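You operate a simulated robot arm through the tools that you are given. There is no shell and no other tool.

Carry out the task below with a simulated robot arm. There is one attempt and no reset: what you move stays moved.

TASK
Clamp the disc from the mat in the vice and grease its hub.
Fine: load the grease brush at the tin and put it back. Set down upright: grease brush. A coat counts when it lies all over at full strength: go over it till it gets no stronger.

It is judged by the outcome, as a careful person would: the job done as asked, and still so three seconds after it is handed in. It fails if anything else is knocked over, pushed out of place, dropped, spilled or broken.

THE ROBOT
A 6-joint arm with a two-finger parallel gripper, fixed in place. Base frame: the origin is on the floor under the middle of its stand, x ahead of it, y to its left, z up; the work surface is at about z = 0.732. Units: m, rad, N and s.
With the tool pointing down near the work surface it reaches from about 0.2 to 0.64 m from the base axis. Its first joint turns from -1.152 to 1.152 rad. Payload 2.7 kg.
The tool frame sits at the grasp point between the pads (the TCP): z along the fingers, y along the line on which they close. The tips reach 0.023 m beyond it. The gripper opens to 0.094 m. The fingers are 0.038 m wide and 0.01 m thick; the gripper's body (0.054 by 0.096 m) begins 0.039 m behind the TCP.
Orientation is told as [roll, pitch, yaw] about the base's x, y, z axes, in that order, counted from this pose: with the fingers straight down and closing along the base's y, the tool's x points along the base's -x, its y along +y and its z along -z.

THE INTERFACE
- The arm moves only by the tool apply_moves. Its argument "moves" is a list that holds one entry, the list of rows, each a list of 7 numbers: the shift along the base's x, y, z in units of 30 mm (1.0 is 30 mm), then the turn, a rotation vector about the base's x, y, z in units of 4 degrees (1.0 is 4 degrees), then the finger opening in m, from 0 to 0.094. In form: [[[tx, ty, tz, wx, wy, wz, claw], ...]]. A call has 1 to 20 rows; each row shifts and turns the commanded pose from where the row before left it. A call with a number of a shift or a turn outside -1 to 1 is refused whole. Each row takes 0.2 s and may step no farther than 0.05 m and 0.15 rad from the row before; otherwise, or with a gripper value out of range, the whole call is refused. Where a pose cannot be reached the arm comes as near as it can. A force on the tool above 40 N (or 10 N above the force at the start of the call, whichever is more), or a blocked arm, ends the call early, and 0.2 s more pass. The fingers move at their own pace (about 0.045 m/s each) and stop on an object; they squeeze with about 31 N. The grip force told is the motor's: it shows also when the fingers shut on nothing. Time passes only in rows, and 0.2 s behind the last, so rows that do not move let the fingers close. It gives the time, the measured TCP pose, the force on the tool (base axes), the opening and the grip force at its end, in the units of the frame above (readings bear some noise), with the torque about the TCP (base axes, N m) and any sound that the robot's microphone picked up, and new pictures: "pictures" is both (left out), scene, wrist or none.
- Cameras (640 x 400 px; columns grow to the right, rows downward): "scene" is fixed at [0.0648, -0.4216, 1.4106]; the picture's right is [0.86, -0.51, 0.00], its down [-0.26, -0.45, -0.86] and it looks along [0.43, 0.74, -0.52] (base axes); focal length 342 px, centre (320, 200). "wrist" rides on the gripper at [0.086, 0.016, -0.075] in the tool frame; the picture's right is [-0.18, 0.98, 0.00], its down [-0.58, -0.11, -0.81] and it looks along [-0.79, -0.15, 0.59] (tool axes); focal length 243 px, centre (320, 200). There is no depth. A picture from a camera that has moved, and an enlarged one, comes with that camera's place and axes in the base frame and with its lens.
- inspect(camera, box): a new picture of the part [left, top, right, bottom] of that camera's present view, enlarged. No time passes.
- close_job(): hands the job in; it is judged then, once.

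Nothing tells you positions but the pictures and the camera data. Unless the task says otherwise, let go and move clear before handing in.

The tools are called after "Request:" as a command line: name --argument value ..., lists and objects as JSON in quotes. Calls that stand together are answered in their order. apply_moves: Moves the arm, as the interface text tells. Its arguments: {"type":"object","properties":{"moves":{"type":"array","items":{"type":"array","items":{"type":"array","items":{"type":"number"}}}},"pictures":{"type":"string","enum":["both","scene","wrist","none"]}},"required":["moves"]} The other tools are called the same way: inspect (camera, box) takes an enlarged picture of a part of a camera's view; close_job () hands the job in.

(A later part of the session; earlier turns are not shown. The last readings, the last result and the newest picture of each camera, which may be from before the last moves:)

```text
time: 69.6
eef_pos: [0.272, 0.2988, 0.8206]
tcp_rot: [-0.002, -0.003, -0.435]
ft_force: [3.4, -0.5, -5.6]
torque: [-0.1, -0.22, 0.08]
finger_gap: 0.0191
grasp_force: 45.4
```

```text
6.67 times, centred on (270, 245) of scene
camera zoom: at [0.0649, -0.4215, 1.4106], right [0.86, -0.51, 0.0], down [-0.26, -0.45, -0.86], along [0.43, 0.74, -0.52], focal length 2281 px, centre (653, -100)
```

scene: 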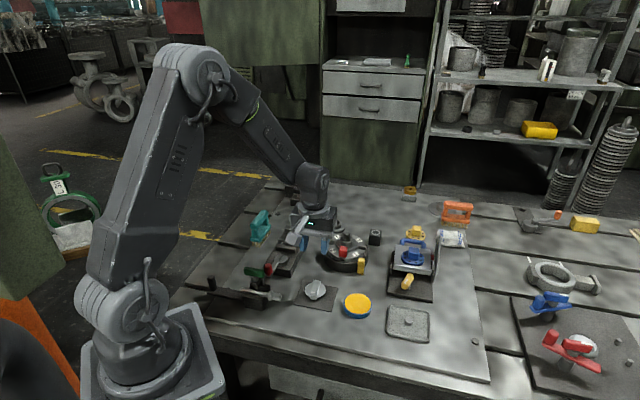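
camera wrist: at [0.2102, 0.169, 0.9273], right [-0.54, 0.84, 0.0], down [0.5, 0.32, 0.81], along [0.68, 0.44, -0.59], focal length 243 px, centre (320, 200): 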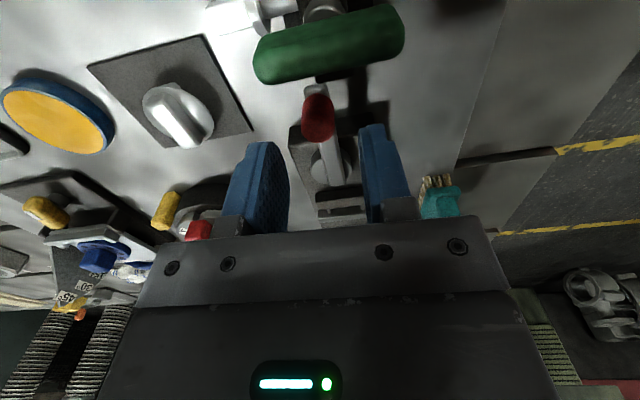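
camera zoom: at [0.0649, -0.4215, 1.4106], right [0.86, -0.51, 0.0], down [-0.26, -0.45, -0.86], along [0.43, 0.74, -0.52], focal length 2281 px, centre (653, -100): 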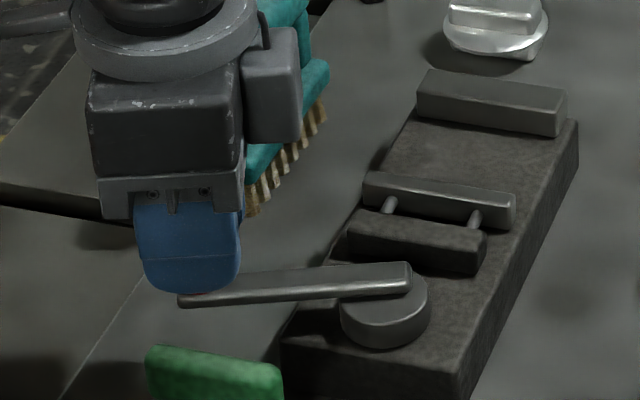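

Request:
apply_moves --moves '[[[0.08, 0.157, -0.005, 0, 0, -1, 0.012], [0.09, 0.15, 0, 0, 0, -1, 0.012], [0.1, 0.143, 0, 0, 0, -1, 0.012], [0.11, 0.133, 0, 0, 0, -1, 0.012], [0, 0, 0, 0, 0, 0, 0.012]]]' --pictures "none"

Request:
inspect --camera "scene" --box '[230, 215, 310, 275]'

```text
time: 70.8
eef_pos: [0.2829, 0.3166, 0.8202]
tcp_rot: [-0.003, -0.001, -0.714]
ft_force: [3.2, -8.1, -13.8]
torque: [-0.15, -0.05, -0.24]
finger_gap: 0.019
grasp_force: 45.2
```

```text
6.67 times, centred on (270, 245) of scene
camera zoom: at [0.065, -0.4216, 1.4106], right [0.86, -0.51, 0.0], down [-0.26, -0.45, -0.86], along [0.43, 0.74, -0.52], focal length 2281 px, centre (653, -100)
```

zoom: 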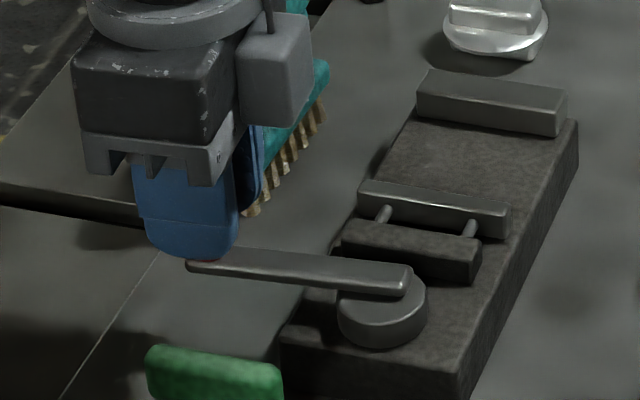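

Request:
apply_moves --moves '[[[0.11, 0.115, -0.01, 0, 0, -0.9, 0.012], [0, 0, 0, 0, 0, 0, 0.012], [0, 0, 0, 0, 0, 0, 0.045], [0, 0, 0, 0, 0, 0, 0.045], [0, 0, 0, 0, 0, 0, 0.045], [0, 0, 0.4, 0, 0, 0, 0.045], [0, 0, 0.7, 0, 0, 0, 0.045], [0, 0, 0.8, 0, 0, 0, 0.045], [0, 0, 0.8, 0, 0, 0, 0.045], [0, 0, 0.8, 0, 0, 0, 0.045], [0, 0, 0, 0, 0, 0, 0.045]]]' --pictures "wrist"

Request:
inspect --camera "scene" --box '[240, 215, 320, 275]'

Request:
inspect --camera "wrist" --box '[240, 0, 520, 170]'

```text
time: 73.2
eef_pos: [0.2857, 0.3219, 0.926]
tcp_rot: [0.001, -0.002, -0.777]
ft_force: [1.0, 1.1, 0.9]
torque: [-0.03, -0.03, 0.02]
finger_gap: 0.0447
grasp_force: 0.0
camera wrist: at [0.2353, 0.3938, 0.9999], right [0.82, 0.57, 0.0], down [0.34, -0.48, 0.81], along [0.46, -0.66, -0.59], focal length 243 px, centre (320, 200)
```

wrist: 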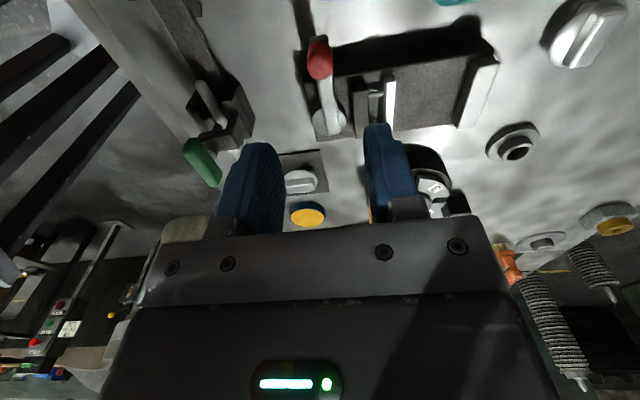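

```text
6.67 times, centred on (280, 245) of scene
camera zoom: at [0.0648, -0.4216, 1.4106], right [0.86, -0.51, 0.0], down [-0.26, -0.45, -0.86], along [0.43, 0.74, -0.52], focal length 2281 px, centre (587, -100)
```

zoom: 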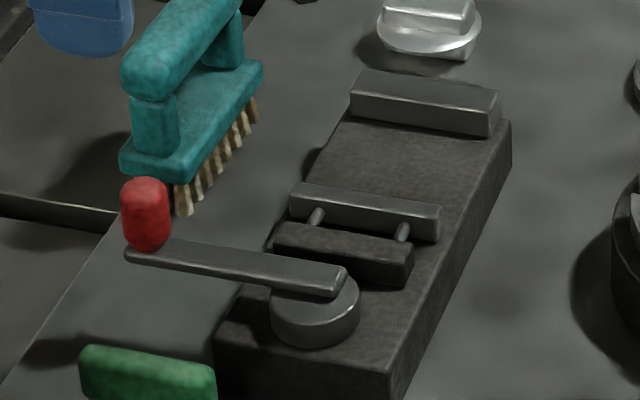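

```text
2.29 times, centred on (380, 85) of wrist
camera zoom: at [0.2353, 0.3938, 0.9999], right [0.82, 0.57, 0.0], down [0.34, -0.48, 0.81], along [0.46, -0.66, -0.59], focal length 555 px, centre (183, 463)
```

zoom: 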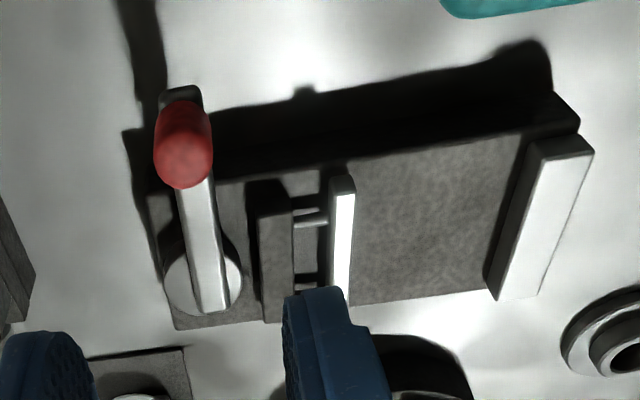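

The vice is open again. I'll return to the mat, turning back to 46.6° yaw, and re-grip the disc.

Request:
apply_moves --moves '[[[0.131, -0.272, -0.02, 0, 0, 1, 0.045], [0.131, -0.272, -0.02, 0, 0, 1, 0.045], [0.131, -0.272, -0.02, 0, 0, 1, 0.045], [0.131, -0.272, -0.02, 0, 0, 1, 0.045], [0.131, -0.272, -0.02, 0, 0, 1, 0.045], [0.131, -0.272, -0.02, 0, 0, 1, 0.045], [0.131, -0.272, -0.02, 0, 0, 1, 0.045], [0.131, -0.272, -0.02, 0, 0, 1, 0.045], [0.131, -0.272, -0.02, 0, 0, 1, 0.045], [0.131, -0.272, -0.02, 0, 0, 1, 0.045], [0.131, -0.272, -0.02, 0, 0, 1, 0.045], [0.131, -0.272, -0.02, 0, 0, 1, 0.045], [0.131, -0.272, -0.02, 0, 0, 1, 0.045], [0.131, -0.272, -0.02, 0, 0, 1, 0.045], [0.131, -0.272, -0.02, 0, 0, 1, 0.045], [0.131, -0.272, -0.02, 0, 0, 1, 0.045], [0.131, -0.272, -0.02, 0, 0, 1, 0.045], [0.131, -0.272, -0.02, 0, 0, 1, 0.045], [0.131, -0.272, -0.02, 0, 0, 1, 0.045], [0.131, -0.272, -0.02, 0, 0, 1, 0.045]]]' --pictures "none"

Request:
apply_moves --moves '[[[0.131, -0.272, -0.3, 0, 0, 0.93, 0.045], [0.131, -0.272, -0.3, 0, 0, 0.93, 0.045], [0.131, -0.272, -0.3, 0, 0, 0.92, 0.045], [0, 0, 0, 0, 0, 0, 0.045]]]' --pictures "wrist"

Request:
inspect --camera "wrist" --box '[270, 10, 390, 120]'

```text
time: 77.4
eef_pos: [0.3646, 0.1549, 0.9142]
tcp_rot: [0.0, -0.001, 0.621]
ft_force: [-0.7, 0.2, 0.4]
torque: [0.0, 0.01, -0.04]
finger_gap: 0.0451
grasp_force: 0.0
```

```text
time: 78.4
eef_pos: [0.3761, 0.1316, 0.8854]
tcp_rot: [0.0, -0.001, 0.817]
ft_force: [0.5, -0.4, 0.4]
torque: [0.01, -0.02, 0.02]
finger_gap: 0.045
grasp_force: 0.0
camera wrist: at [0.3044, 0.0792, 0.9594], right [-0.59, 0.81, 0.0], down [0.48, 0.35, 0.81], along [0.65, 0.48, -0.59], focal length 243 px, centre (320, 200)
```

wrist: 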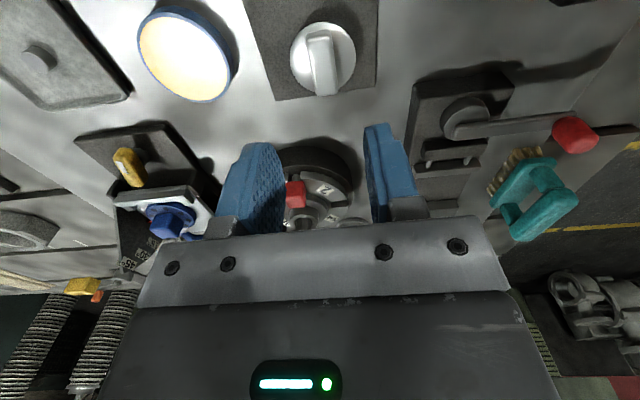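

```text
3.64 times, centred on (330, 65) of wrist
camera zoom: at [0.3044, 0.0792, 0.9594], right [-0.59, 0.81, 0.0], down [0.48, 0.35, 0.81], along [0.65, 0.48, -0.59], focal length 882 px, centre (284, 691)
```

zoom: 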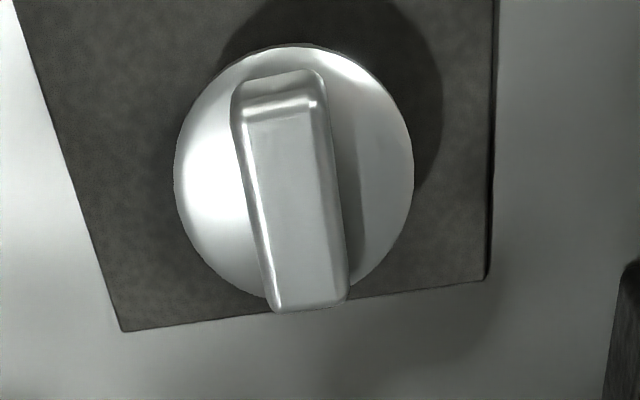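

Request:
apply_moves --moves '[[[0, 0.05, -0.6, 0, 0, 0, 0.04], [0, 0.05, -0.6, 0, 0, 0, 0.04], [0, 0, -0.6, 0, 0, 0, 0.04], [0, 0, -0.6, 0, 0, 0, 0.04], [0, 0, -0.5, 0, 0, 0, 0.04], [0, 0, -0.35, 0, 0, 0, 0.04], [0, 0, -0.2, 0, 0, 0, 0.04], [0, 0, 0, 0, 0, 0, 0.04]]]' --pictures "none"

Request:
inspect --camera "scene" --box '[295, 260, 345, 300]'

```text
time: 80.2
eef_pos: [0.3747, 0.1346, 0.7813]
tcp_rot: [-0.001, -0.003, 0.816]
ft_force: [0.3, 0.5, -0.2]
torque: [0.05, 0.03, -0.04]
finger_gap: 0.0399
grasp_force: 0.0
```

```text
10.00 times, centred on (320, 280) of scene
camera zoom: at [0.0648, -0.4216, 1.4106], right [0.86, -0.51, 0.0], down [-0.26, -0.45, -0.86], along [0.43, 0.74, -0.52], focal length 3422 px, centre (320, -600)
```

zoom: 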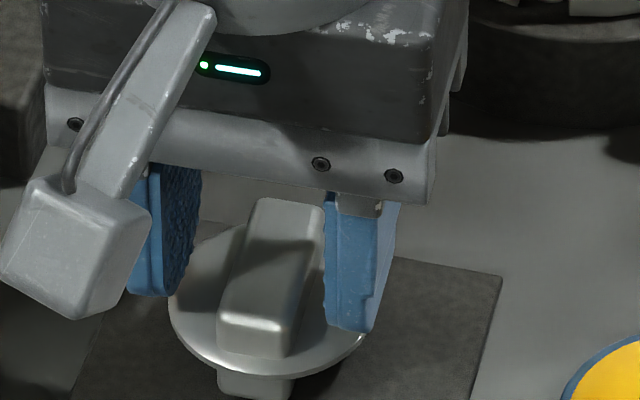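

Request:
apply_moves --moves '[[[0, 0, -0.04, 0, 0, 0, 0.04], [0, 0, 0, 0, 0, 0, 0.01], [0, 0, 0, 0, 0, 0, 0.01], [0, 0, 0, 0, 0, 0, 0.01], [0, 0, 0, 0, 0, 0, 0.01], [0, 0, 0.3, 0, 0, 0, 0.01], [0, 0, 0.6, 0, 0, 0, 0.01], [0, 0, 0.8, 0, 0, 0, 0.01], [0, 0, 0.9, 0, 0, 0, 0.01], [0, 0, 0.9, 0, 0, 0, 0.01], [0, 0, 0.7, 0, 0, 0, 0.01], [0.14, 0.775, 0, 0, 0, 0, 0.01], [0.14, 0.775, 0, 0, 0, 0, 0.01], [0.14, 0.775, 0, 0, 0, 0, 0.01], [0.14, 0.775, 0, 0, 0, 0, 0.01], [0.14, 0.775, 0, 0, 0, 0, 0.01], [0.14, 0.775, 0, 0, 0, 0, 0.01], [0.14, 0.775, 0, 0, 0, 0, 0.01], [0.14, 0.775, 0, 0, 0, 0, 0.01], [0.14, 0.775, 0, 0, 0, 0, 0.01]]]' --pictures "both"

```text
time: 84.4
eef_pos: [0.4133, 0.3451, 0.907]
tcp_rot: [-0.001, 0.001, 0.815]
ft_force: [-0.6, 0.8, -2.1]
torque: [-0.01, -0.01, 0.0]
finger_gap: 0.0193
grasp_force: 30.7
camera wrist: at [0.342, 0.2926, 0.981], right [-0.59, 0.81, 0.0], down [0.48, 0.35, 0.81], along [0.65, 0.48, -0.59], focal length 243 px, centre (320, 200)
```

scene: 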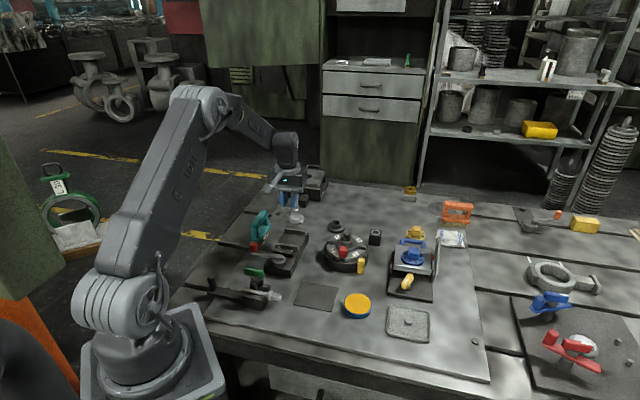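
wrist: 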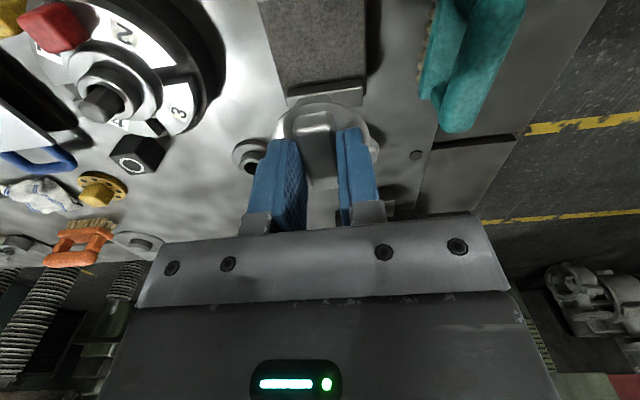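

Request:
apply_moves --moves '[[[-0.025, -0.03, -0.6, 0, 0, 0, 0.01], [-0.025, -0.03, -0.6, 0, 0, 0, 0.01], [0, 0, -0.6, 0, 0, 0, 0.01], [0, 0, -0.6, 0, 0, 0, 0.01], [0, 0, -0.4, 0, 0, 0, 0.01], [0, 0, -0.2, 0, 0, 0, 0.01], [0, 0, 0, 0, 0, 0, 0.01]]]' --pictures "wrist"

Request:
inspect --camera "wrist" --box '[200, 10, 440, 220]'

Request:
inspect --camera "scene" --box '[275, 215, 325, 255]'

```text
time: 86.0
eef_pos: [0.4122, 0.3419, 0.8193]
tcp_rot: [0.0, -0.001, 0.814]
ft_force: [0.1, -0.3, -2.1]
torque: [-0.03, -0.01, -0.03]
finger_gap: 0.0199
grasp_force: 30.6
camera wrist: at [0.3411, 0.2897, 0.8912], right [-0.59, 0.81, 0.0], down [0.48, 0.35, 0.81], along [0.65, 0.48, -0.59], focal length 243 px, centre (320, 200)
```

wrist: 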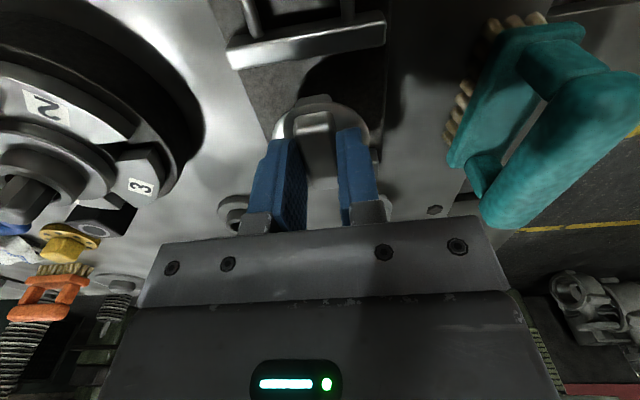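

```text
1.90 times, centred on (320, 115) of wrist
camera zoom: at [0.3411, 0.2897, 0.8912], right [-0.59, 0.81, 0.0], down [0.48, 0.35, 0.81], along [0.65, 0.48, -0.59], focal length 462 px, centre (320, 362)
```

zoom: 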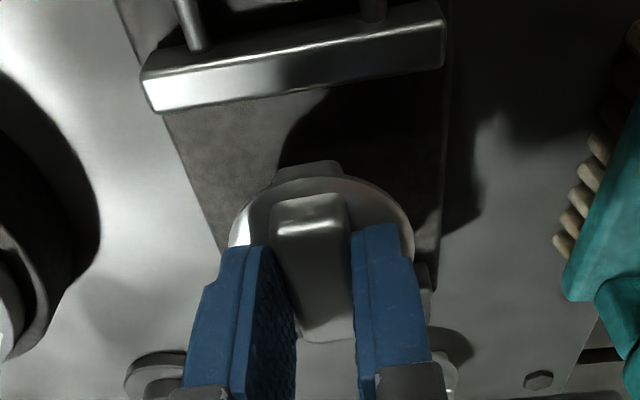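

```text
10.00 times, centred on (300, 235) of scene
camera zoom: at [0.0648, -0.4215, 1.4106], right [0.86, -0.51, 0.0], down [-0.26, -0.45, -0.86], along [0.43, 0.74, -0.52], focal length 3422 px, centre (520, -150)
```

zoom: 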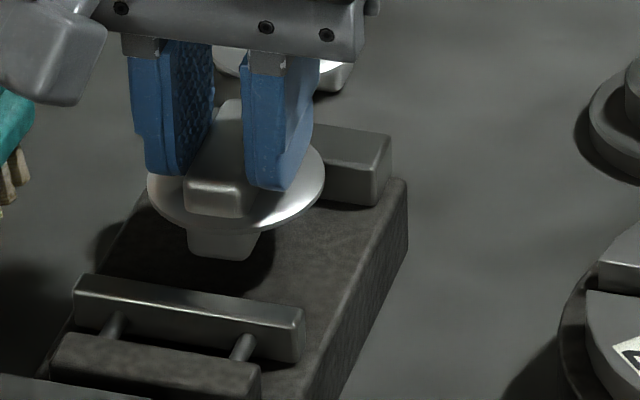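

Request:
apply_moves --moves '[[[0, 0, -0.09, 0, 0, 0, 0.01], [0, 0, -0.09, 0, 0, 0, 0.01], [0, 0, -0.09, 0, 0, 0, 0.01], [0, 0, -0.09, 0, 0, 0, 0.01], [0, 0, 0, 0, 0, 0, 0.01]]]' --pictures "none"

Request:
apply_moves --moves '[[[0, 0, -0.035, 0, 0, 0, 0.01], [0, 0, -0.035, 0, 0, 0, 0.01], [0, 0, 0, 0, 0, 0, 0.01]]]' --pictures "none"

```text
time: 87.2
eef_pos: [0.4114, 0.3437, 0.8069]
tcp_rot: [0.0, -0.002, 0.814]
ft_force: [-1.2, -1.7, 4.4]
torque: [0.06, -0.03, 0.05]
finger_gap: 0.0194
grasp_force: 30.6
```

```text
time: 88.0
eef_pos: [0.4127, 0.3437, 0.8057]
tcp_rot: [0.0, -0.006, 0.816]
ft_force: [-4.6, -3.1, 25.4]
torque: [-0.1, 0.1, 0.01]
finger_gap: 0.0197
grasp_force: 31.2
```

The foot is down on the bed again. I'll release, rise, and go back over the knob.

Request:
apply_moves --moves '[[[0, 0, 0.05, 0, 0, 0, 0.01], [0, 0, 0, 0, 0, 0, 0.04], [0, 0, 0, 0, 0, 0, 0.04], [0, 0, 0.3, 0, 0, 0, 0.045], [0, 0, 0.7, 0, 0, 0, 0.045], [0, 0, 0.8, 0, 0, 0, 0.045], [0, 0, 0.8, 0, 0, 0, 0.045], [0, 0, 0.8, 0, 0, 0, 0.045], [0, 0, 0, 0, 0, 0, 0.045]]]' --pictures "wrist"

Request:
inspect --camera "scene" --box '[270, 220, 320, 255]'

Request:
inspect --camera "wrist" --box '[220, 0, 420, 140]'

```text
time: 90.0
eef_pos: [0.4119, 0.3419, 0.9097]
tcp_rot: [0.0, -0.002, 0.815]
ft_force: [0.6, -0.5, 0.1]
torque: [0.03, 0.01, -0.02]
finger_gap: 0.0451
grasp_force: 0.0
camera wrist: at [0.3402, 0.2896, 0.9832], right [-0.59, 0.81, 0.0], down [0.48, 0.35, 0.81], along [0.65, 0.48, -0.59], focal length 243 px, centre (320, 200)
```

wrist: 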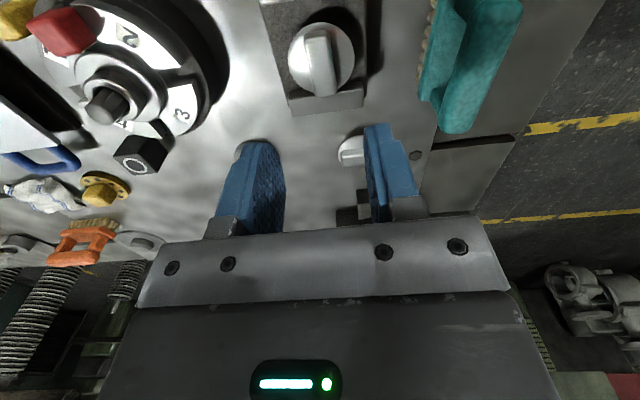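

```text
11.43 times, centred on (295, 238) of scene
camera zoom: at [0.0648, -0.4216, 1.4106], right [0.86, -0.51, 0.0], down [-0.26, -0.45, -0.86], along [0.43, 0.74, -0.52], focal length 3911 px, centre (606, -229)
```

zoom: 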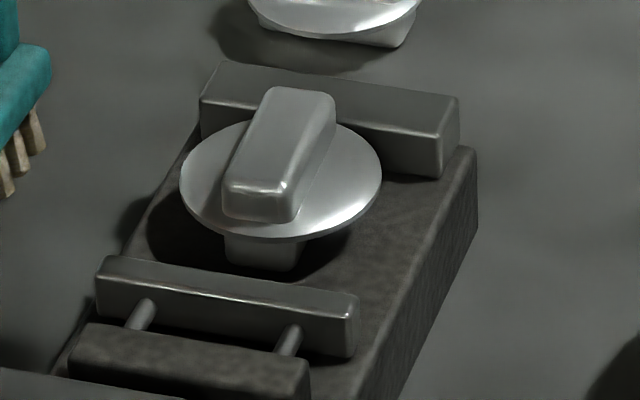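

```text
2.86 times, centred on (320, 70) of wrist
camera zoom: at [0.3402, 0.2896, 0.9832], right [-0.59, 0.81, 0.0], down [0.48, 0.35, 0.81], along [0.65, 0.48, -0.59], focal length 693 px, centre (320, 571)
```

zoom: 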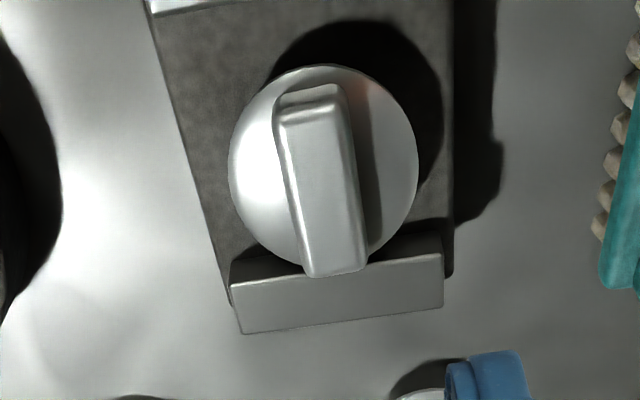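

The disc sits upright between the open jaws. I'm going over to the knob again, turning to -45°.

Request:
apply_moves --moves '[[[-0.1816, -0.0293, 0.023, 0, 0, -1, 0.045], [-0.1816, -0.0293, 0.023, 0, 0, -1, 0.045], [-0.1816, -0.0293, 0.023, 0, 0, -1, 0.045], [-0.1816, -0.0293, 0.023, 0, 0, -1, 0.045], [-0.1816, -0.0293, 0.023, 0, 0, -1, 0.045], [-0.1816, -0.0293, 0.023, 0, 0, -1, 0.045], [-0.1816, -0.0293, 0.023, 0, 0, -1, 0.045], [-0.1816, -0.0293, 0.023, 0, 0, -1, 0.045], [-0.1816, -0.0293, 0.023, 0, 0, -1, 0.045], [-0.1816, -0.0293, 0.023, 0, 0, -1, 0.045], [-0.1816, -0.0293, 0.023, 0, 0, -1, 0.045], [-0.1816, -0.0293, 0.023, 0, 0, -1, 0.045], [-0.1816, -0.0293, 0.023, 0, 0, -1, 0.045], [-0.1816, -0.0293, 0.023, 0, 0, -1, 0.045], [-0.1816, -0.0293, 0.023, 0, 0, -1, 0.045], [-0.1816, -0.0293, 0.023, 0, 0, -1, 0.045], [-0.1816, -0.0293, 0.023, 0, 0, -1, 0.045], [-0.1816, -0.0293, 0.023, 0, 0, -1, 0.045], [-0.1816, -0.0293, 0.023, 0, 0, -1, 0.045], [-0.1816, -0.0293, 0.023, 0, 0, -1, 0.045]]]' --pictures "none"

Request:
apply_moves --moves '[[[-0.1816, -0.0293, 0, 0, 0, -1, 0.045], [-0.1816, -0.0293, 0, 0, 0, -1, 0.045], [-0.1816, -0.0293, 0, 0, 0, -0.8, 0.045], [0, 0, -0.5, 0, 0, 0, 0.045], [0, 0, -0.6, 0, 0, 0, 0.045], [0, 0, -0.6, 0, 0, 0, 0.045], [0, 0, -0.5, 0, 0, 0, 0.045], [0, 0, 0, 0, 0, 0, 0.045]]]' --pictures "wrist"

Request:
inspect --camera "wrist" --box '[220, 40, 420, 220]'

```text
time: 94.2
eef_pos: [0.3035, 0.3246, 0.9226]
tcp_rot: [0.002, -0.003, -0.583]
ft_force: [-0.1, 0.4, -0.2]
torque: [0.0, -0.02, -0.01]
finger_gap: 0.0451
grasp_force: 0.0
```

```text
time: 96.0
eef_pos: [0.2863, 0.3205, 0.8561]
tcp_rot: [0.0, -0.001, -0.778]
ft_force: [0.7, -0.1, 0.2]
torque: [-0.01, -0.01, -0.02]
finger_gap: 0.0454
grasp_force: 0.0
camera wrist: at [0.2365, 0.3918, 0.9292], right [0.82, 0.57, 0.0], down [0.34, -0.48, 0.81], along [0.46, -0.66, -0.59], focal length 243 px, centre (320, 200)
```

wrist: 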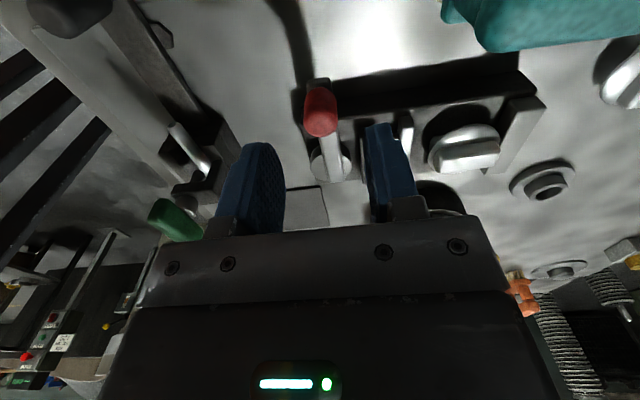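

```text
2.22 times, centred on (320, 130) of wrist
camera zoom: at [0.2365, 0.3918, 0.9292], right [0.82, 0.57, 0.0], down [0.34, -0.48, 0.81], along [0.46, -0.66, -0.59], focal length 539 px, centre (320, 356)
```

zoom: 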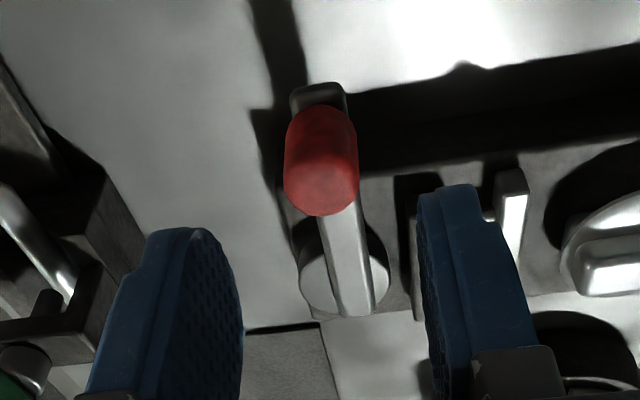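

Request:
apply_moves --moves '[[[0, 0, -0.4, 0, 0, 0, 0.045], [0, 0, -0.4, 0, 0, 0, 0.045], [0, 0, -0.4, 0, 0, 0, 0.045], [0, 0, 0, 0, 0, 0, 0.012], [0, 0, 0, 0, 0, 0, 0.012], [0, 0, 0, 0, 0, 0, 0.012], [0, 0, 0, 0, 0, 0, 0.012]]]' --pictures "none"

Request:
apply_moves --moves '[[[-0.12, -0.13, 0, 0, 0, 1, 0.012], [-0.11, -0.133, 0, 0, 0, 1, 0.012], [-0.1, -0.143, 0, 0, 0, 1, 0.012], [-0.09, -0.15, 0, 0, 0, 1, 0.012], [0, 0, 0, 0, 0, 0, 0.012]]]' --pictures "none"

```text
time: 97.6
eef_pos: [0.288, 0.3211, 0.8195]
tcp_rot: [0.002, -0.001, -0.778]
ft_force: [-1.6, 0.1, -2.5]
torque: [-0.01, 0.0, 0.03]
finger_gap: 0.019
grasp_force: 45.2
```

```text
time: 98.8
eef_pos: [0.2757, 0.3041, 0.8202]
tcp_rot: [-0.001, -0.001, -0.495]
ft_force: [-3.0, 4.3, -13.1]
torque: [0.16, 0.08, 0.16]
finger_gap: 0.0194
grasp_force: 45.1
```

Request:
apply_moves --moves '[[[-0.08, -0.157, -0.01, 0, 0, 1, 0.012], [-0.067, -0.163, 0, 0, 0, 1, 0.012], [-0.057, -0.163, 0, 0, 0, 1, 0.012], [-0.047, -0.17, 0, 0, 0, 1, 0.012], [0, 0, 0, 0, 0, 0, 0.012]]]' --pictures "none"

Request:
apply_moves --moves '[[[-0.033, -0.17, 0, 0, 0, 1, 0.012], [-0.02, -0.173, 0, 0, 0, 1, 0.012], [-0.01, -0.177, 0, 0, 0, 1, 0.012], [0, 0, 0, 0, 0, 0, 0.012]]]' --pictures "none"

Request:
inspect --camera "scene" --box '[270, 220, 320, 255]'

```text
time: 100.0
eef_pos: [0.2684, 0.2863, 0.8198]
tcp_rot: [0.003, -0.001, -0.216]
ft_force: [-3.9, 3.1, 5.6]
torque: [0.08, 0.22, 0.21]
finger_gap: 0.019
grasp_force: 44.7
```

```text
time: 101.0
eef_pos: [0.2664, 0.2701, 0.8196]
tcp_rot: [0.002, -0.004, -0.007]
ft_force: [-4.5, 0.5, 22.5]
torque: [-0.04, 0.68, 0.0]
finger_gap: 0.0191
grasp_force: 45.3
```

```text
11.43 times, centred on (295, 238) of scene
camera zoom: at [0.0645, -0.4218, 1.4106], right [0.86, -0.51, 0.0], down [-0.26, -0.45, -0.86], along [0.43, 0.74, -0.52], focal length 3911 px, centre (606, -229)
```

zoom: 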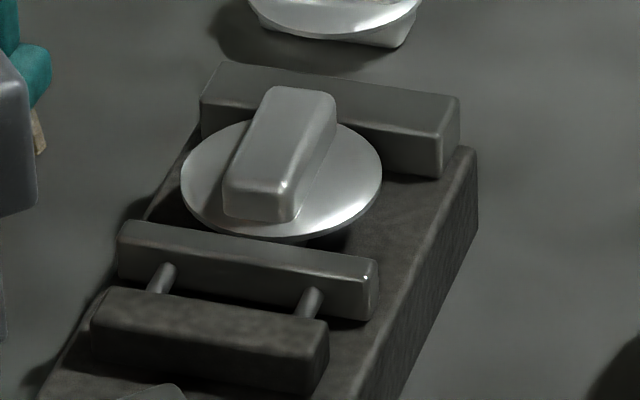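

Request:
apply_moves --moves '[[[0.003, -0.173, 0.015, 0, 0, 1, 0.012], [0.017, -0.177, 0, 0, 0, 1, 0.012], [0.027, -0.17, 0, 0, 0, 1, 0.012], [0, 0, 0, 0, 0, 0, 0.012]]]' --pictures "none"

Request:
inspect --camera "scene" --box '[270, 220, 320, 255]'

```text
time: 102.0
eef_pos: [0.2675, 0.2536, 0.8196]
tcp_rot: [0.001, -0.002, 0.203]
ft_force: [-2.1, 5.3, 10.0]
torque: [0.25, -0.45, 0.31]
finger_gap: 0.0192
grasp_force: 45.1
```

```text
11.43 times, centred on (295, 238) of scene
camera zoom: at [0.0646, -0.4215, 1.4106], right [0.86, -0.51, 0.0], down [-0.26, -0.45, -0.86], along [0.43, 0.74, -0.52], focal length 3911 px, centre (606, -229)
```

zoom: 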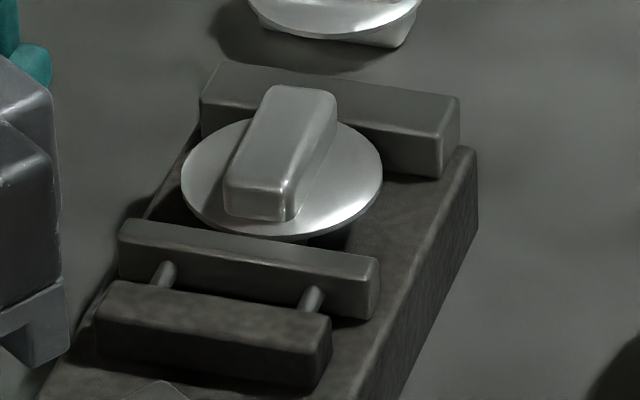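

Request:
inspect --camera "scene" --box '[282, 226, 308, 243]'

```text
16.00 times, centred on (295, 234) of scene
camera zoom: at [0.0646, -0.4215, 1.4106], right [0.86, -0.51, 0.0], down [-0.26, -0.45, -0.86], along [0.43, 0.74, -0.52], focal length 5475 px, centre (720, -352)
```

zoom: 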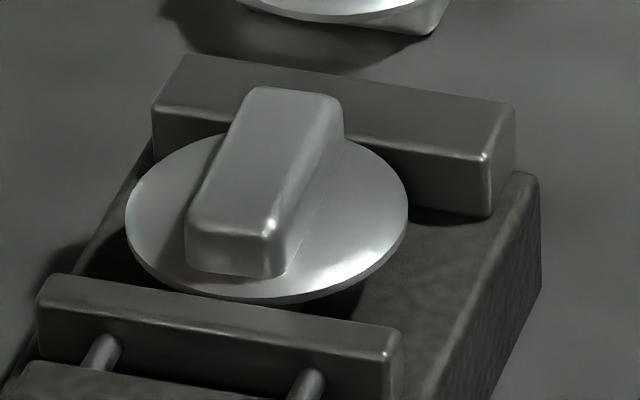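

The jaw has stopped against the disc while the block keeps advancing, so the spring is loading up. I'll finish the swing to the back stop.

Request:
apply_moves --moves '[[[0.04, -0.173, 0.01, 0, 0, 1, 0.012], [0.05, -0.167, 0, 0, 0, 1, 0.012], [0.063, -0.163, 0, 0, 0, 1, 0.012], [0.073, -0.157, 0, 0, 0, 1, 0.012], [0, 0, 0, 0, 0, 0, 0.012]]]' --pictures "none"

Request:
apply_moves --moves '[[[0.083, -0.153, 0, 0, 0, 1, 0.012], [0.097, -0.147, 0, 0, 0, 1, 0.012], [0.107, -0.14, 0, 0, 0, 1, 0.012], [0.113, -0.133, 0, 0, 0, 1, 0.012], [0, 0, 0, 0, 0, 0, 0.012]]]' --pictures "none"

Request:
inspect --camera "scene" --box '[270, 220, 320, 255]'

```text
time: 103.2
eef_pos: [0.274, 0.2355, 0.8203]
tcp_rot: [0.0, -0.001, 0.481]
ft_force: [14.6, 9.9, -29.0]
torque: [0.14, -0.35, 0.1]
finger_gap: 0.019
grasp_force: 45.1
```

```text
time: 104.4
eef_pos: [0.2866, 0.2182, 0.8214]
tcp_rot: [0.001, -0.001, 0.76]
ft_force: [7.3, 10.6, -13.7]
torque: [0.22, -0.24, 0.22]
finger_gap: 0.0188
grasp_force: 44.7
```

```text
11.43 times, centred on (295, 238) of scene
camera zoom: at [0.0651, -0.4212, 1.4107], right [0.86, -0.51, 0.0], down [-0.26, -0.45, -0.86], along [0.43, 0.74, -0.52], focal length 3911 px, centre (606, -229)
```

zoom: 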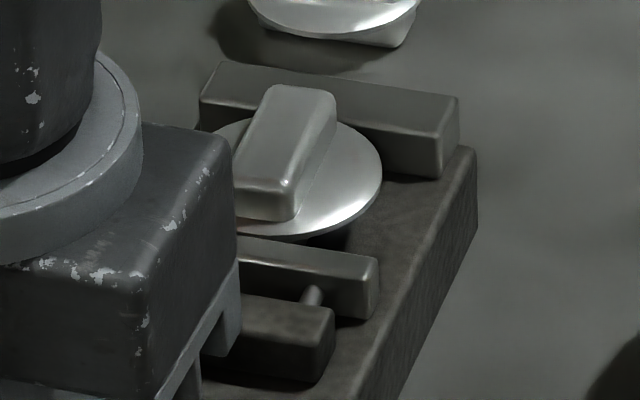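

Request:
apply_moves --moves '[[[0.14, -0.105, -0.01, 0, 0, 1, 0.012], [0, 0, 0, 0, 0, 0, 0.012]]]' --pictures "none"

```text
time: 105.0
eef_pos: [0.2868, 0.2157, 0.8196]
tcp_rot: [0.004, 0.0, 0.831]
ft_force: [-9.0, 12.2, -2.5]
torque: [0.22, 0.35, -0.17]
finger_gap: 0.0192
grasp_force: 44.8
stopped in row 2: the force on the tool passed its limit at 42 N (the readings are from after the stop); the commanded pose is now the measured one
```

The lever has reached its hard stop, so it is fully closed. I'll release the knob, rise, and inspect.

Request:
apply_moves --moves '[[[0, 0, 0, 0, 0, 0, 0.04], [0, 0, 0, 0, 0, 0, 0.04], [0, 0, 0, 0, 0, 0, 0.04], [0, 0, 0.5, 0, 0, 0, 0.04], [0, 0, 0.8, 0, 0, 0, 0.04], [0, 0, 0.8, 0, 0, 0, 0.04], [0, 0, 0.8, 0, 0, 0, 0.04], [0, 0, 0.8, 0, 0, 0, 0.04], [0, 0, 0, 0, 0, 0, 0.04]]]' --pictures "both"

Request:
inspect --camera "scene" --box '[230, 210, 320, 280]'

Request:
inspect --camera "scene" --box '[282, 226, 308, 243]'

```text
time: 107.0
eef_pos: [0.2874, 0.2161, 0.9312]
tcp_rot: [0.002, -0.001, 0.831]
ft_force: [-0.6, -1.0, -0.1]
torque: [-0.03, 0.03, -0.02]
finger_gap: 0.0398
grasp_force: 0.1
camera wrist: at [0.2172, 0.1622, 1.0054], right [-0.6, 0.8, 0.0], down [0.47, 0.35, 0.81], along [0.64, 0.49, -0.59], focal length 243 px, centre (320, 200)
```

scene: 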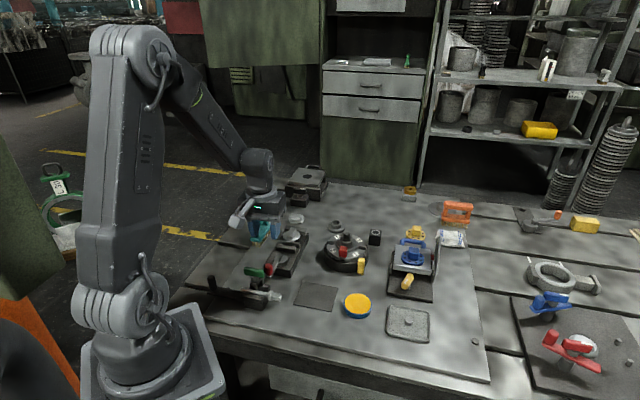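
wrist: 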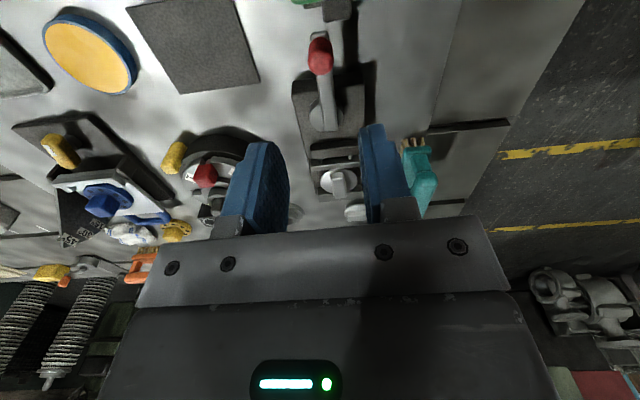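

```text
5.71 times, centred on (275, 245) of scene
camera zoom: at [0.0648, -0.4216, 1.4106], right [0.86, -0.51, 0.0], down [-0.26, -0.45, -0.86], along [0.43, 0.74, -0.52], focal length 1955 px, centre (577, -57)
```

zoom: 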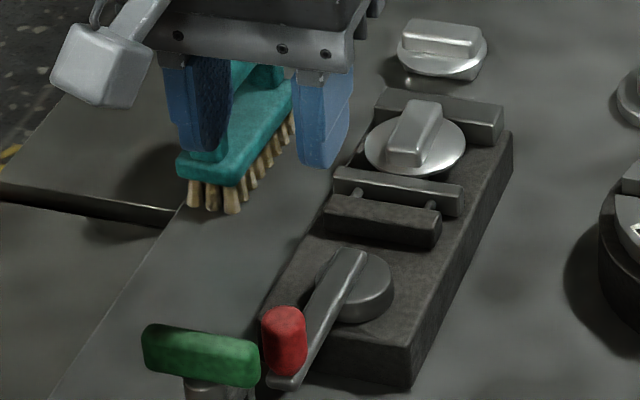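

```text
16.00 times, centred on (295, 234) of scene
camera zoom: at [0.0648, -0.4216, 1.4106], right [0.86, -0.51, 0.0], down [-0.26, -0.45, -0.86], along [0.43, 0.74, -0.52], focal length 5475 px, centre (720, -352)
```

zoom: 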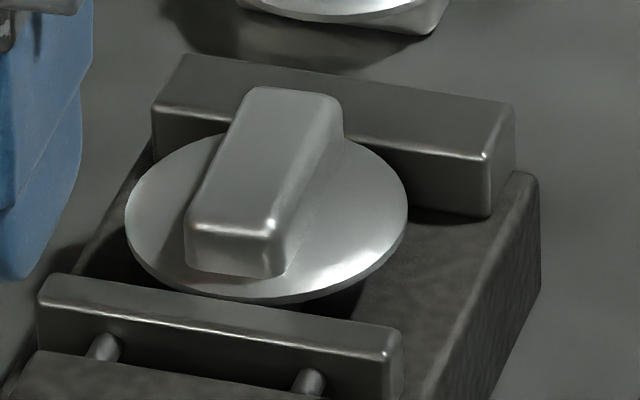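

The clamp is set: lever at its stop, disc level, spring loaded. Now the brush. I'll move the camera to look down on the teal brush and measure its handle.

Request:
apply_moves --moves '[[[0.035, 0.511, 0.053, 0, 0, -0.99, 0.06], [0.035, 0.511, 0.053, 0, 0, -0.99, 0.06], [0.035, 0.511, 0.053, 0, 0, -0.99, 0.06], [0.035, 0.511, 0.053, 0, 0, -0.99, 0.06], [0.035, 0.511, 0.053, 0, 0, -0.99, 0.06], [0.035, 0.511, 0.053, 0, 0, -0.99, 0.06], [0.035, 0.511, 0.053, 0, 0, -0.99, 0.06], [0.035, 0.511, 0.053, 0, 0, -0.99, 0.06], [0.035, 0.511, 0.053, 0, 0, -0.99, 0.06], [0.035, 0.511, 0.053, 0, 0, -0.99, 0.06], [0.035, 0.511, 0.053, 0, 0, -0.99, 0.06], [0.035, 0.511, 0.053, 0, 0, -0.99, 0.06], [0, 0, 0, 0, 0, 0, 0.06]]]' --pictures "both"

Request:
inspect --camera "wrist" --box '[320, 20, 460, 150]'

Request:
inspect --camera "scene" --box '[235, 200, 285, 260]'

```text
time: 109.8
eef_pos: [0.3006, 0.3999, 0.9499]
tcp_rot: [0.001, -0.002, 0.001]
ft_force: [-0.7, -0.6, -0.1]
torque: [0.01, 0.0, -0.01]
finger_gap: 0.06
grasp_force: 0.0
camera wrist: at [0.2141, 0.4155, 1.0238], right [0.18, 0.98, 0.0], down [0.58, -0.11, 0.81], along [0.79, -0.15, -0.59], focal length 243 px, centre (320, 200)
```

scene: 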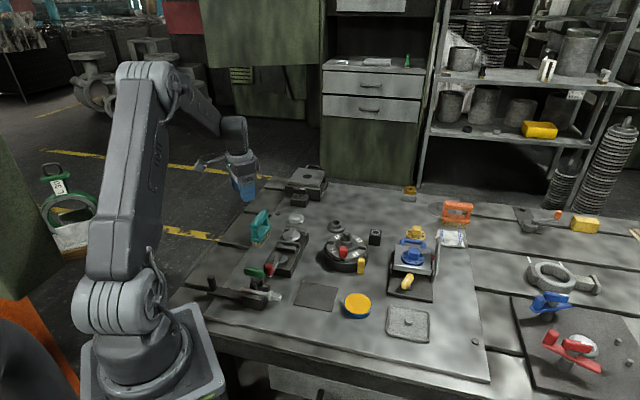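
wrist: 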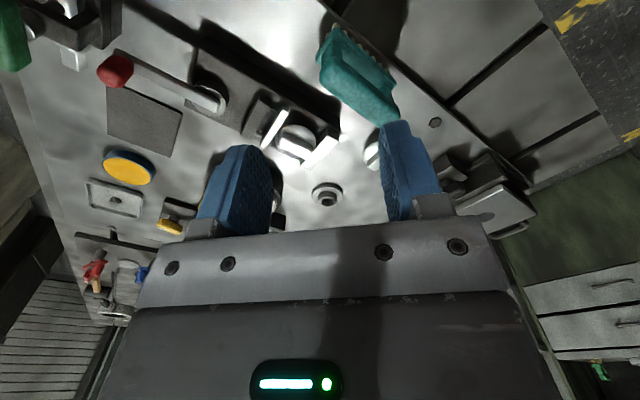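

```text
3.08 times, centred on (390, 85) of wrist
camera zoom: at [0.2141, 0.4155, 1.0238], right [0.18, 0.98, 0.0], down [0.58, -0.11, 0.81], along [0.79, -0.15, -0.59], focal length 746 px, centre (105, 554)
```

zoom: 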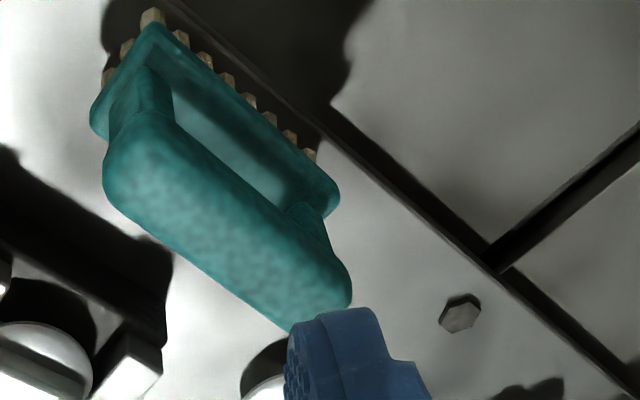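

```text
6.67 times, centred on (260, 230) of scene
camera zoom: at [0.0648, -0.4215, 1.4106], right [0.86, -0.51, 0.0], down [-0.26, -0.45, -0.86], along [0.43, 0.74, -0.52], focal length 2281 px, centre (720, 0)
```

zoom: 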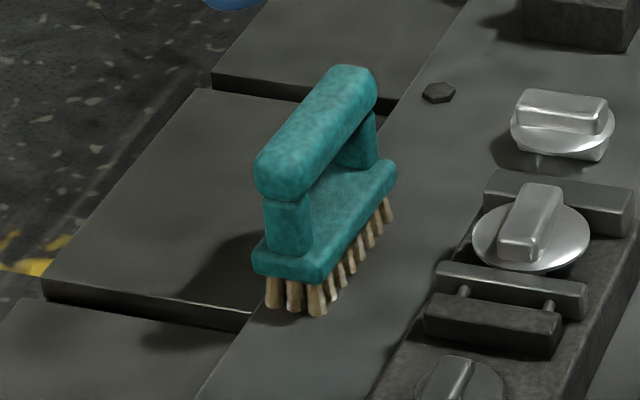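

The brush is a D-handle type about 85 mm long, lying along roughly 47°. Its top bar is centred near (0.351, 0.431, 0.80). I'll line up above it at the same yaw as the vice, with fingers across the bar.

Request:
apply_moves --moves '[[[0.14, 0.0864, -0.1, 0, 0, 0.973, 0.06], [0.14, 0.0864, -0.1, 0, 0, 0.973, 0.06], [0.14, 0.0864, -0.1, 0, 0, 0.973, 0.06], [0.14, 0.0864, -0.1, 0, 0, 0.973, 0.06], [0.14, 0.0864, -0.1, 0, 0, 0.973, 0.06], [0.14, 0.0864, -0.1, 0, 0, 0.973, 0.06], [0.14, 0.0864, -0.1, 0, 0, 0.973, 0.06], [0.14, 0.0864, -0.1, 0, 0, 0.973, 0.06], [0.14, 0.0864, -0.1, 0, 0, 0.973, 0.06], [0.14, 0.0864, -0.1, 0, 0, 0.973, 0.06], [0.14, 0.0864, -0.1, 0, 0, 0.973, 0.06], [0.14, 0.0864, -0.1, 0, 0, 0.973, 0.06], [0, 0, 0, 0, 0, 0, 0.06]]]' --pictures "both"

Request:
inspect --camera "wrist" --box '[230, 0, 410, 160]'

Request:
inspect --camera "scene" --box '[235, 180, 305, 250]'

```text
time: 112.6
eef_pos: [0.352, 0.4294, 0.9156]
tcp_rot: [0.003, -0.001, 0.818]
ft_force: [0.1, 0.6, 0.7]
torque: [0.0, -0.01, 0.01]
finger_gap: 0.0599
grasp_force: 0.1
camera wrist: at [0.2811, 0.377, 0.988], right [-0.59, 0.81, 0.0], down [0.48, 0.35, 0.81], along [0.65, 0.48, -0.59], focal length 243 px, centre (320, 200)
```

scene: 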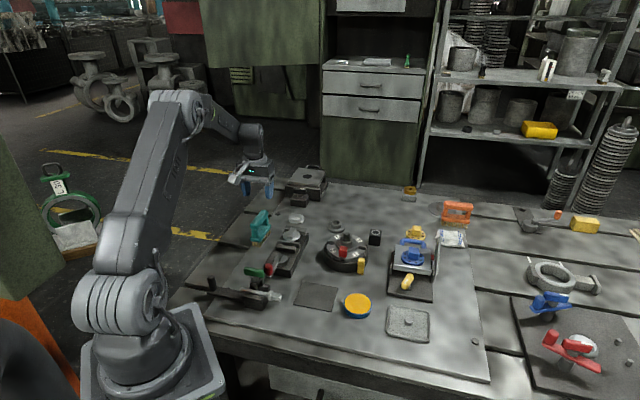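
wrist: 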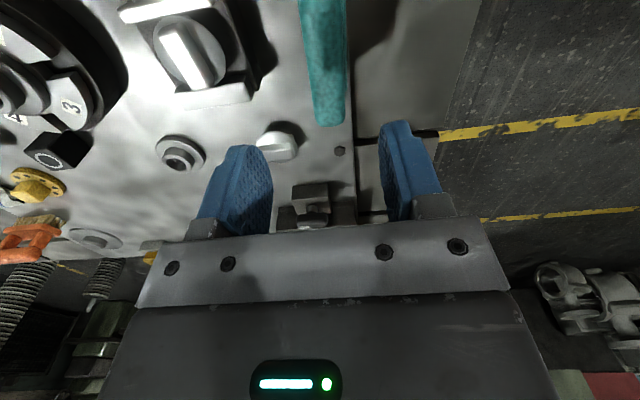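

```text
2.50 times, centred on (320, 80) of wrist
camera zoom: at [0.2811, 0.377, 0.988], right [-0.59, 0.81, 0.0], down [0.48, 0.35, 0.81], along [0.65, 0.48, -0.59], focal length 606 px, centre (320, 500)
```

zoom: 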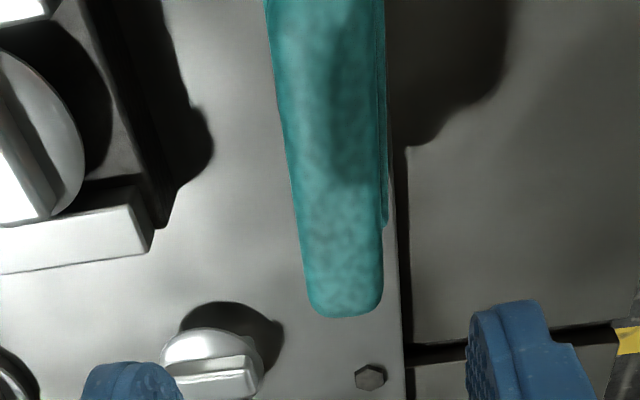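

```text
5.71 times, centred on (270, 215) of scene
camera zoom: at [0.0648, -0.4216, 1.4106], right [0.86, -0.51, 0.0], down [-0.26, -0.45, -0.86], along [0.43, 0.74, -0.52], focal length 1955 px, centre (606, 114)
```

zoom: 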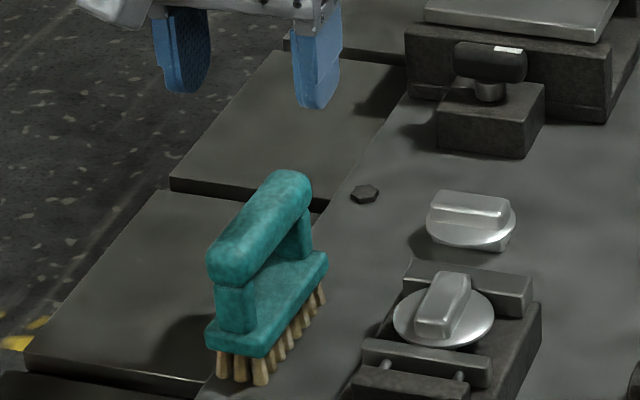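

Request:
apply_moves --moves '[[[0, 0.05, -0.6, 0, 0, -0.3, 0.06], [0, 0.05, -0.6, 0, 0, -0.3, 0.06], [0, 0, -0.6, 0, 0, 0, 0.06], [0, 0, -0.6, 0, 0, 0, 0.06], [0, 0, -0.5, 0, 0, 0, 0.06], [0, 0, 0, 0, 0, 0, 0.06]]]' --pictures "wrist"

Request:
inspect --camera "wrist" --box '[220, 20, 420, 220]'

Request:
inspect --camera "scene" --box '[235, 200, 285, 250]'

```text
time: 114.0
eef_pos: [0.3504, 0.4338, 0.8264]
tcp_rot: [0.002, -0.003, 0.773]
ft_force: [0.1, 0.4, -1.0]
torque: [0.0, -0.03, 0.05]
finger_gap: 0.0602
grasp_force: 0.0
camera wrist: at [0.278, 0.3837, 0.9003], right [-0.56, 0.83, 0.0], down [0.49, 0.33, 0.81], along [0.67, 0.45, -0.59], focal length 243 px, centre (320, 200)
```

wrist: 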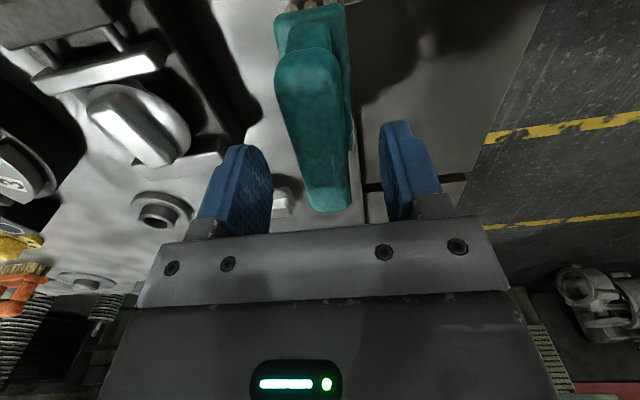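

```text
2.00 times, centred on (320, 120) of wrist
camera zoom: at [0.278, 0.3837, 0.9003], right [-0.56, 0.83, 0.0], down [0.49, 0.33, 0.81], along [0.67, 0.45, -0.59], focal length 485 px, centre (320, 360)
```

zoom: 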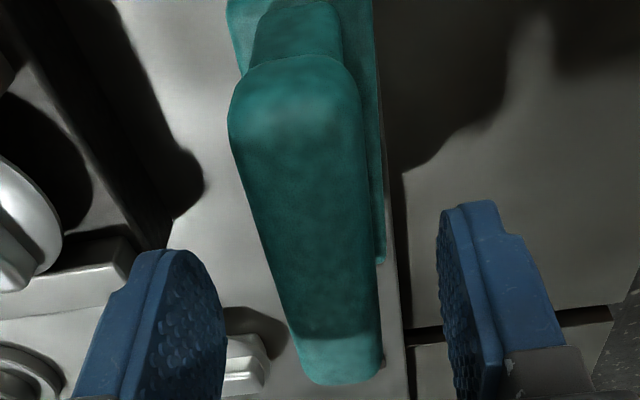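

```text
8.00 times, centred on (260, 225) of scene
camera zoom: at [0.0648, -0.4216, 1.4106], right [0.86, -0.51, 0.0], down [-0.26, -0.45, -0.86], along [0.43, 0.74, -0.52], focal length 2737 px, centre (800, 0)
```

zoom: 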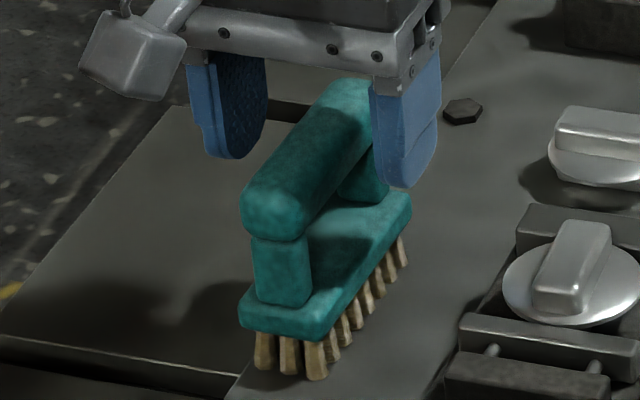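

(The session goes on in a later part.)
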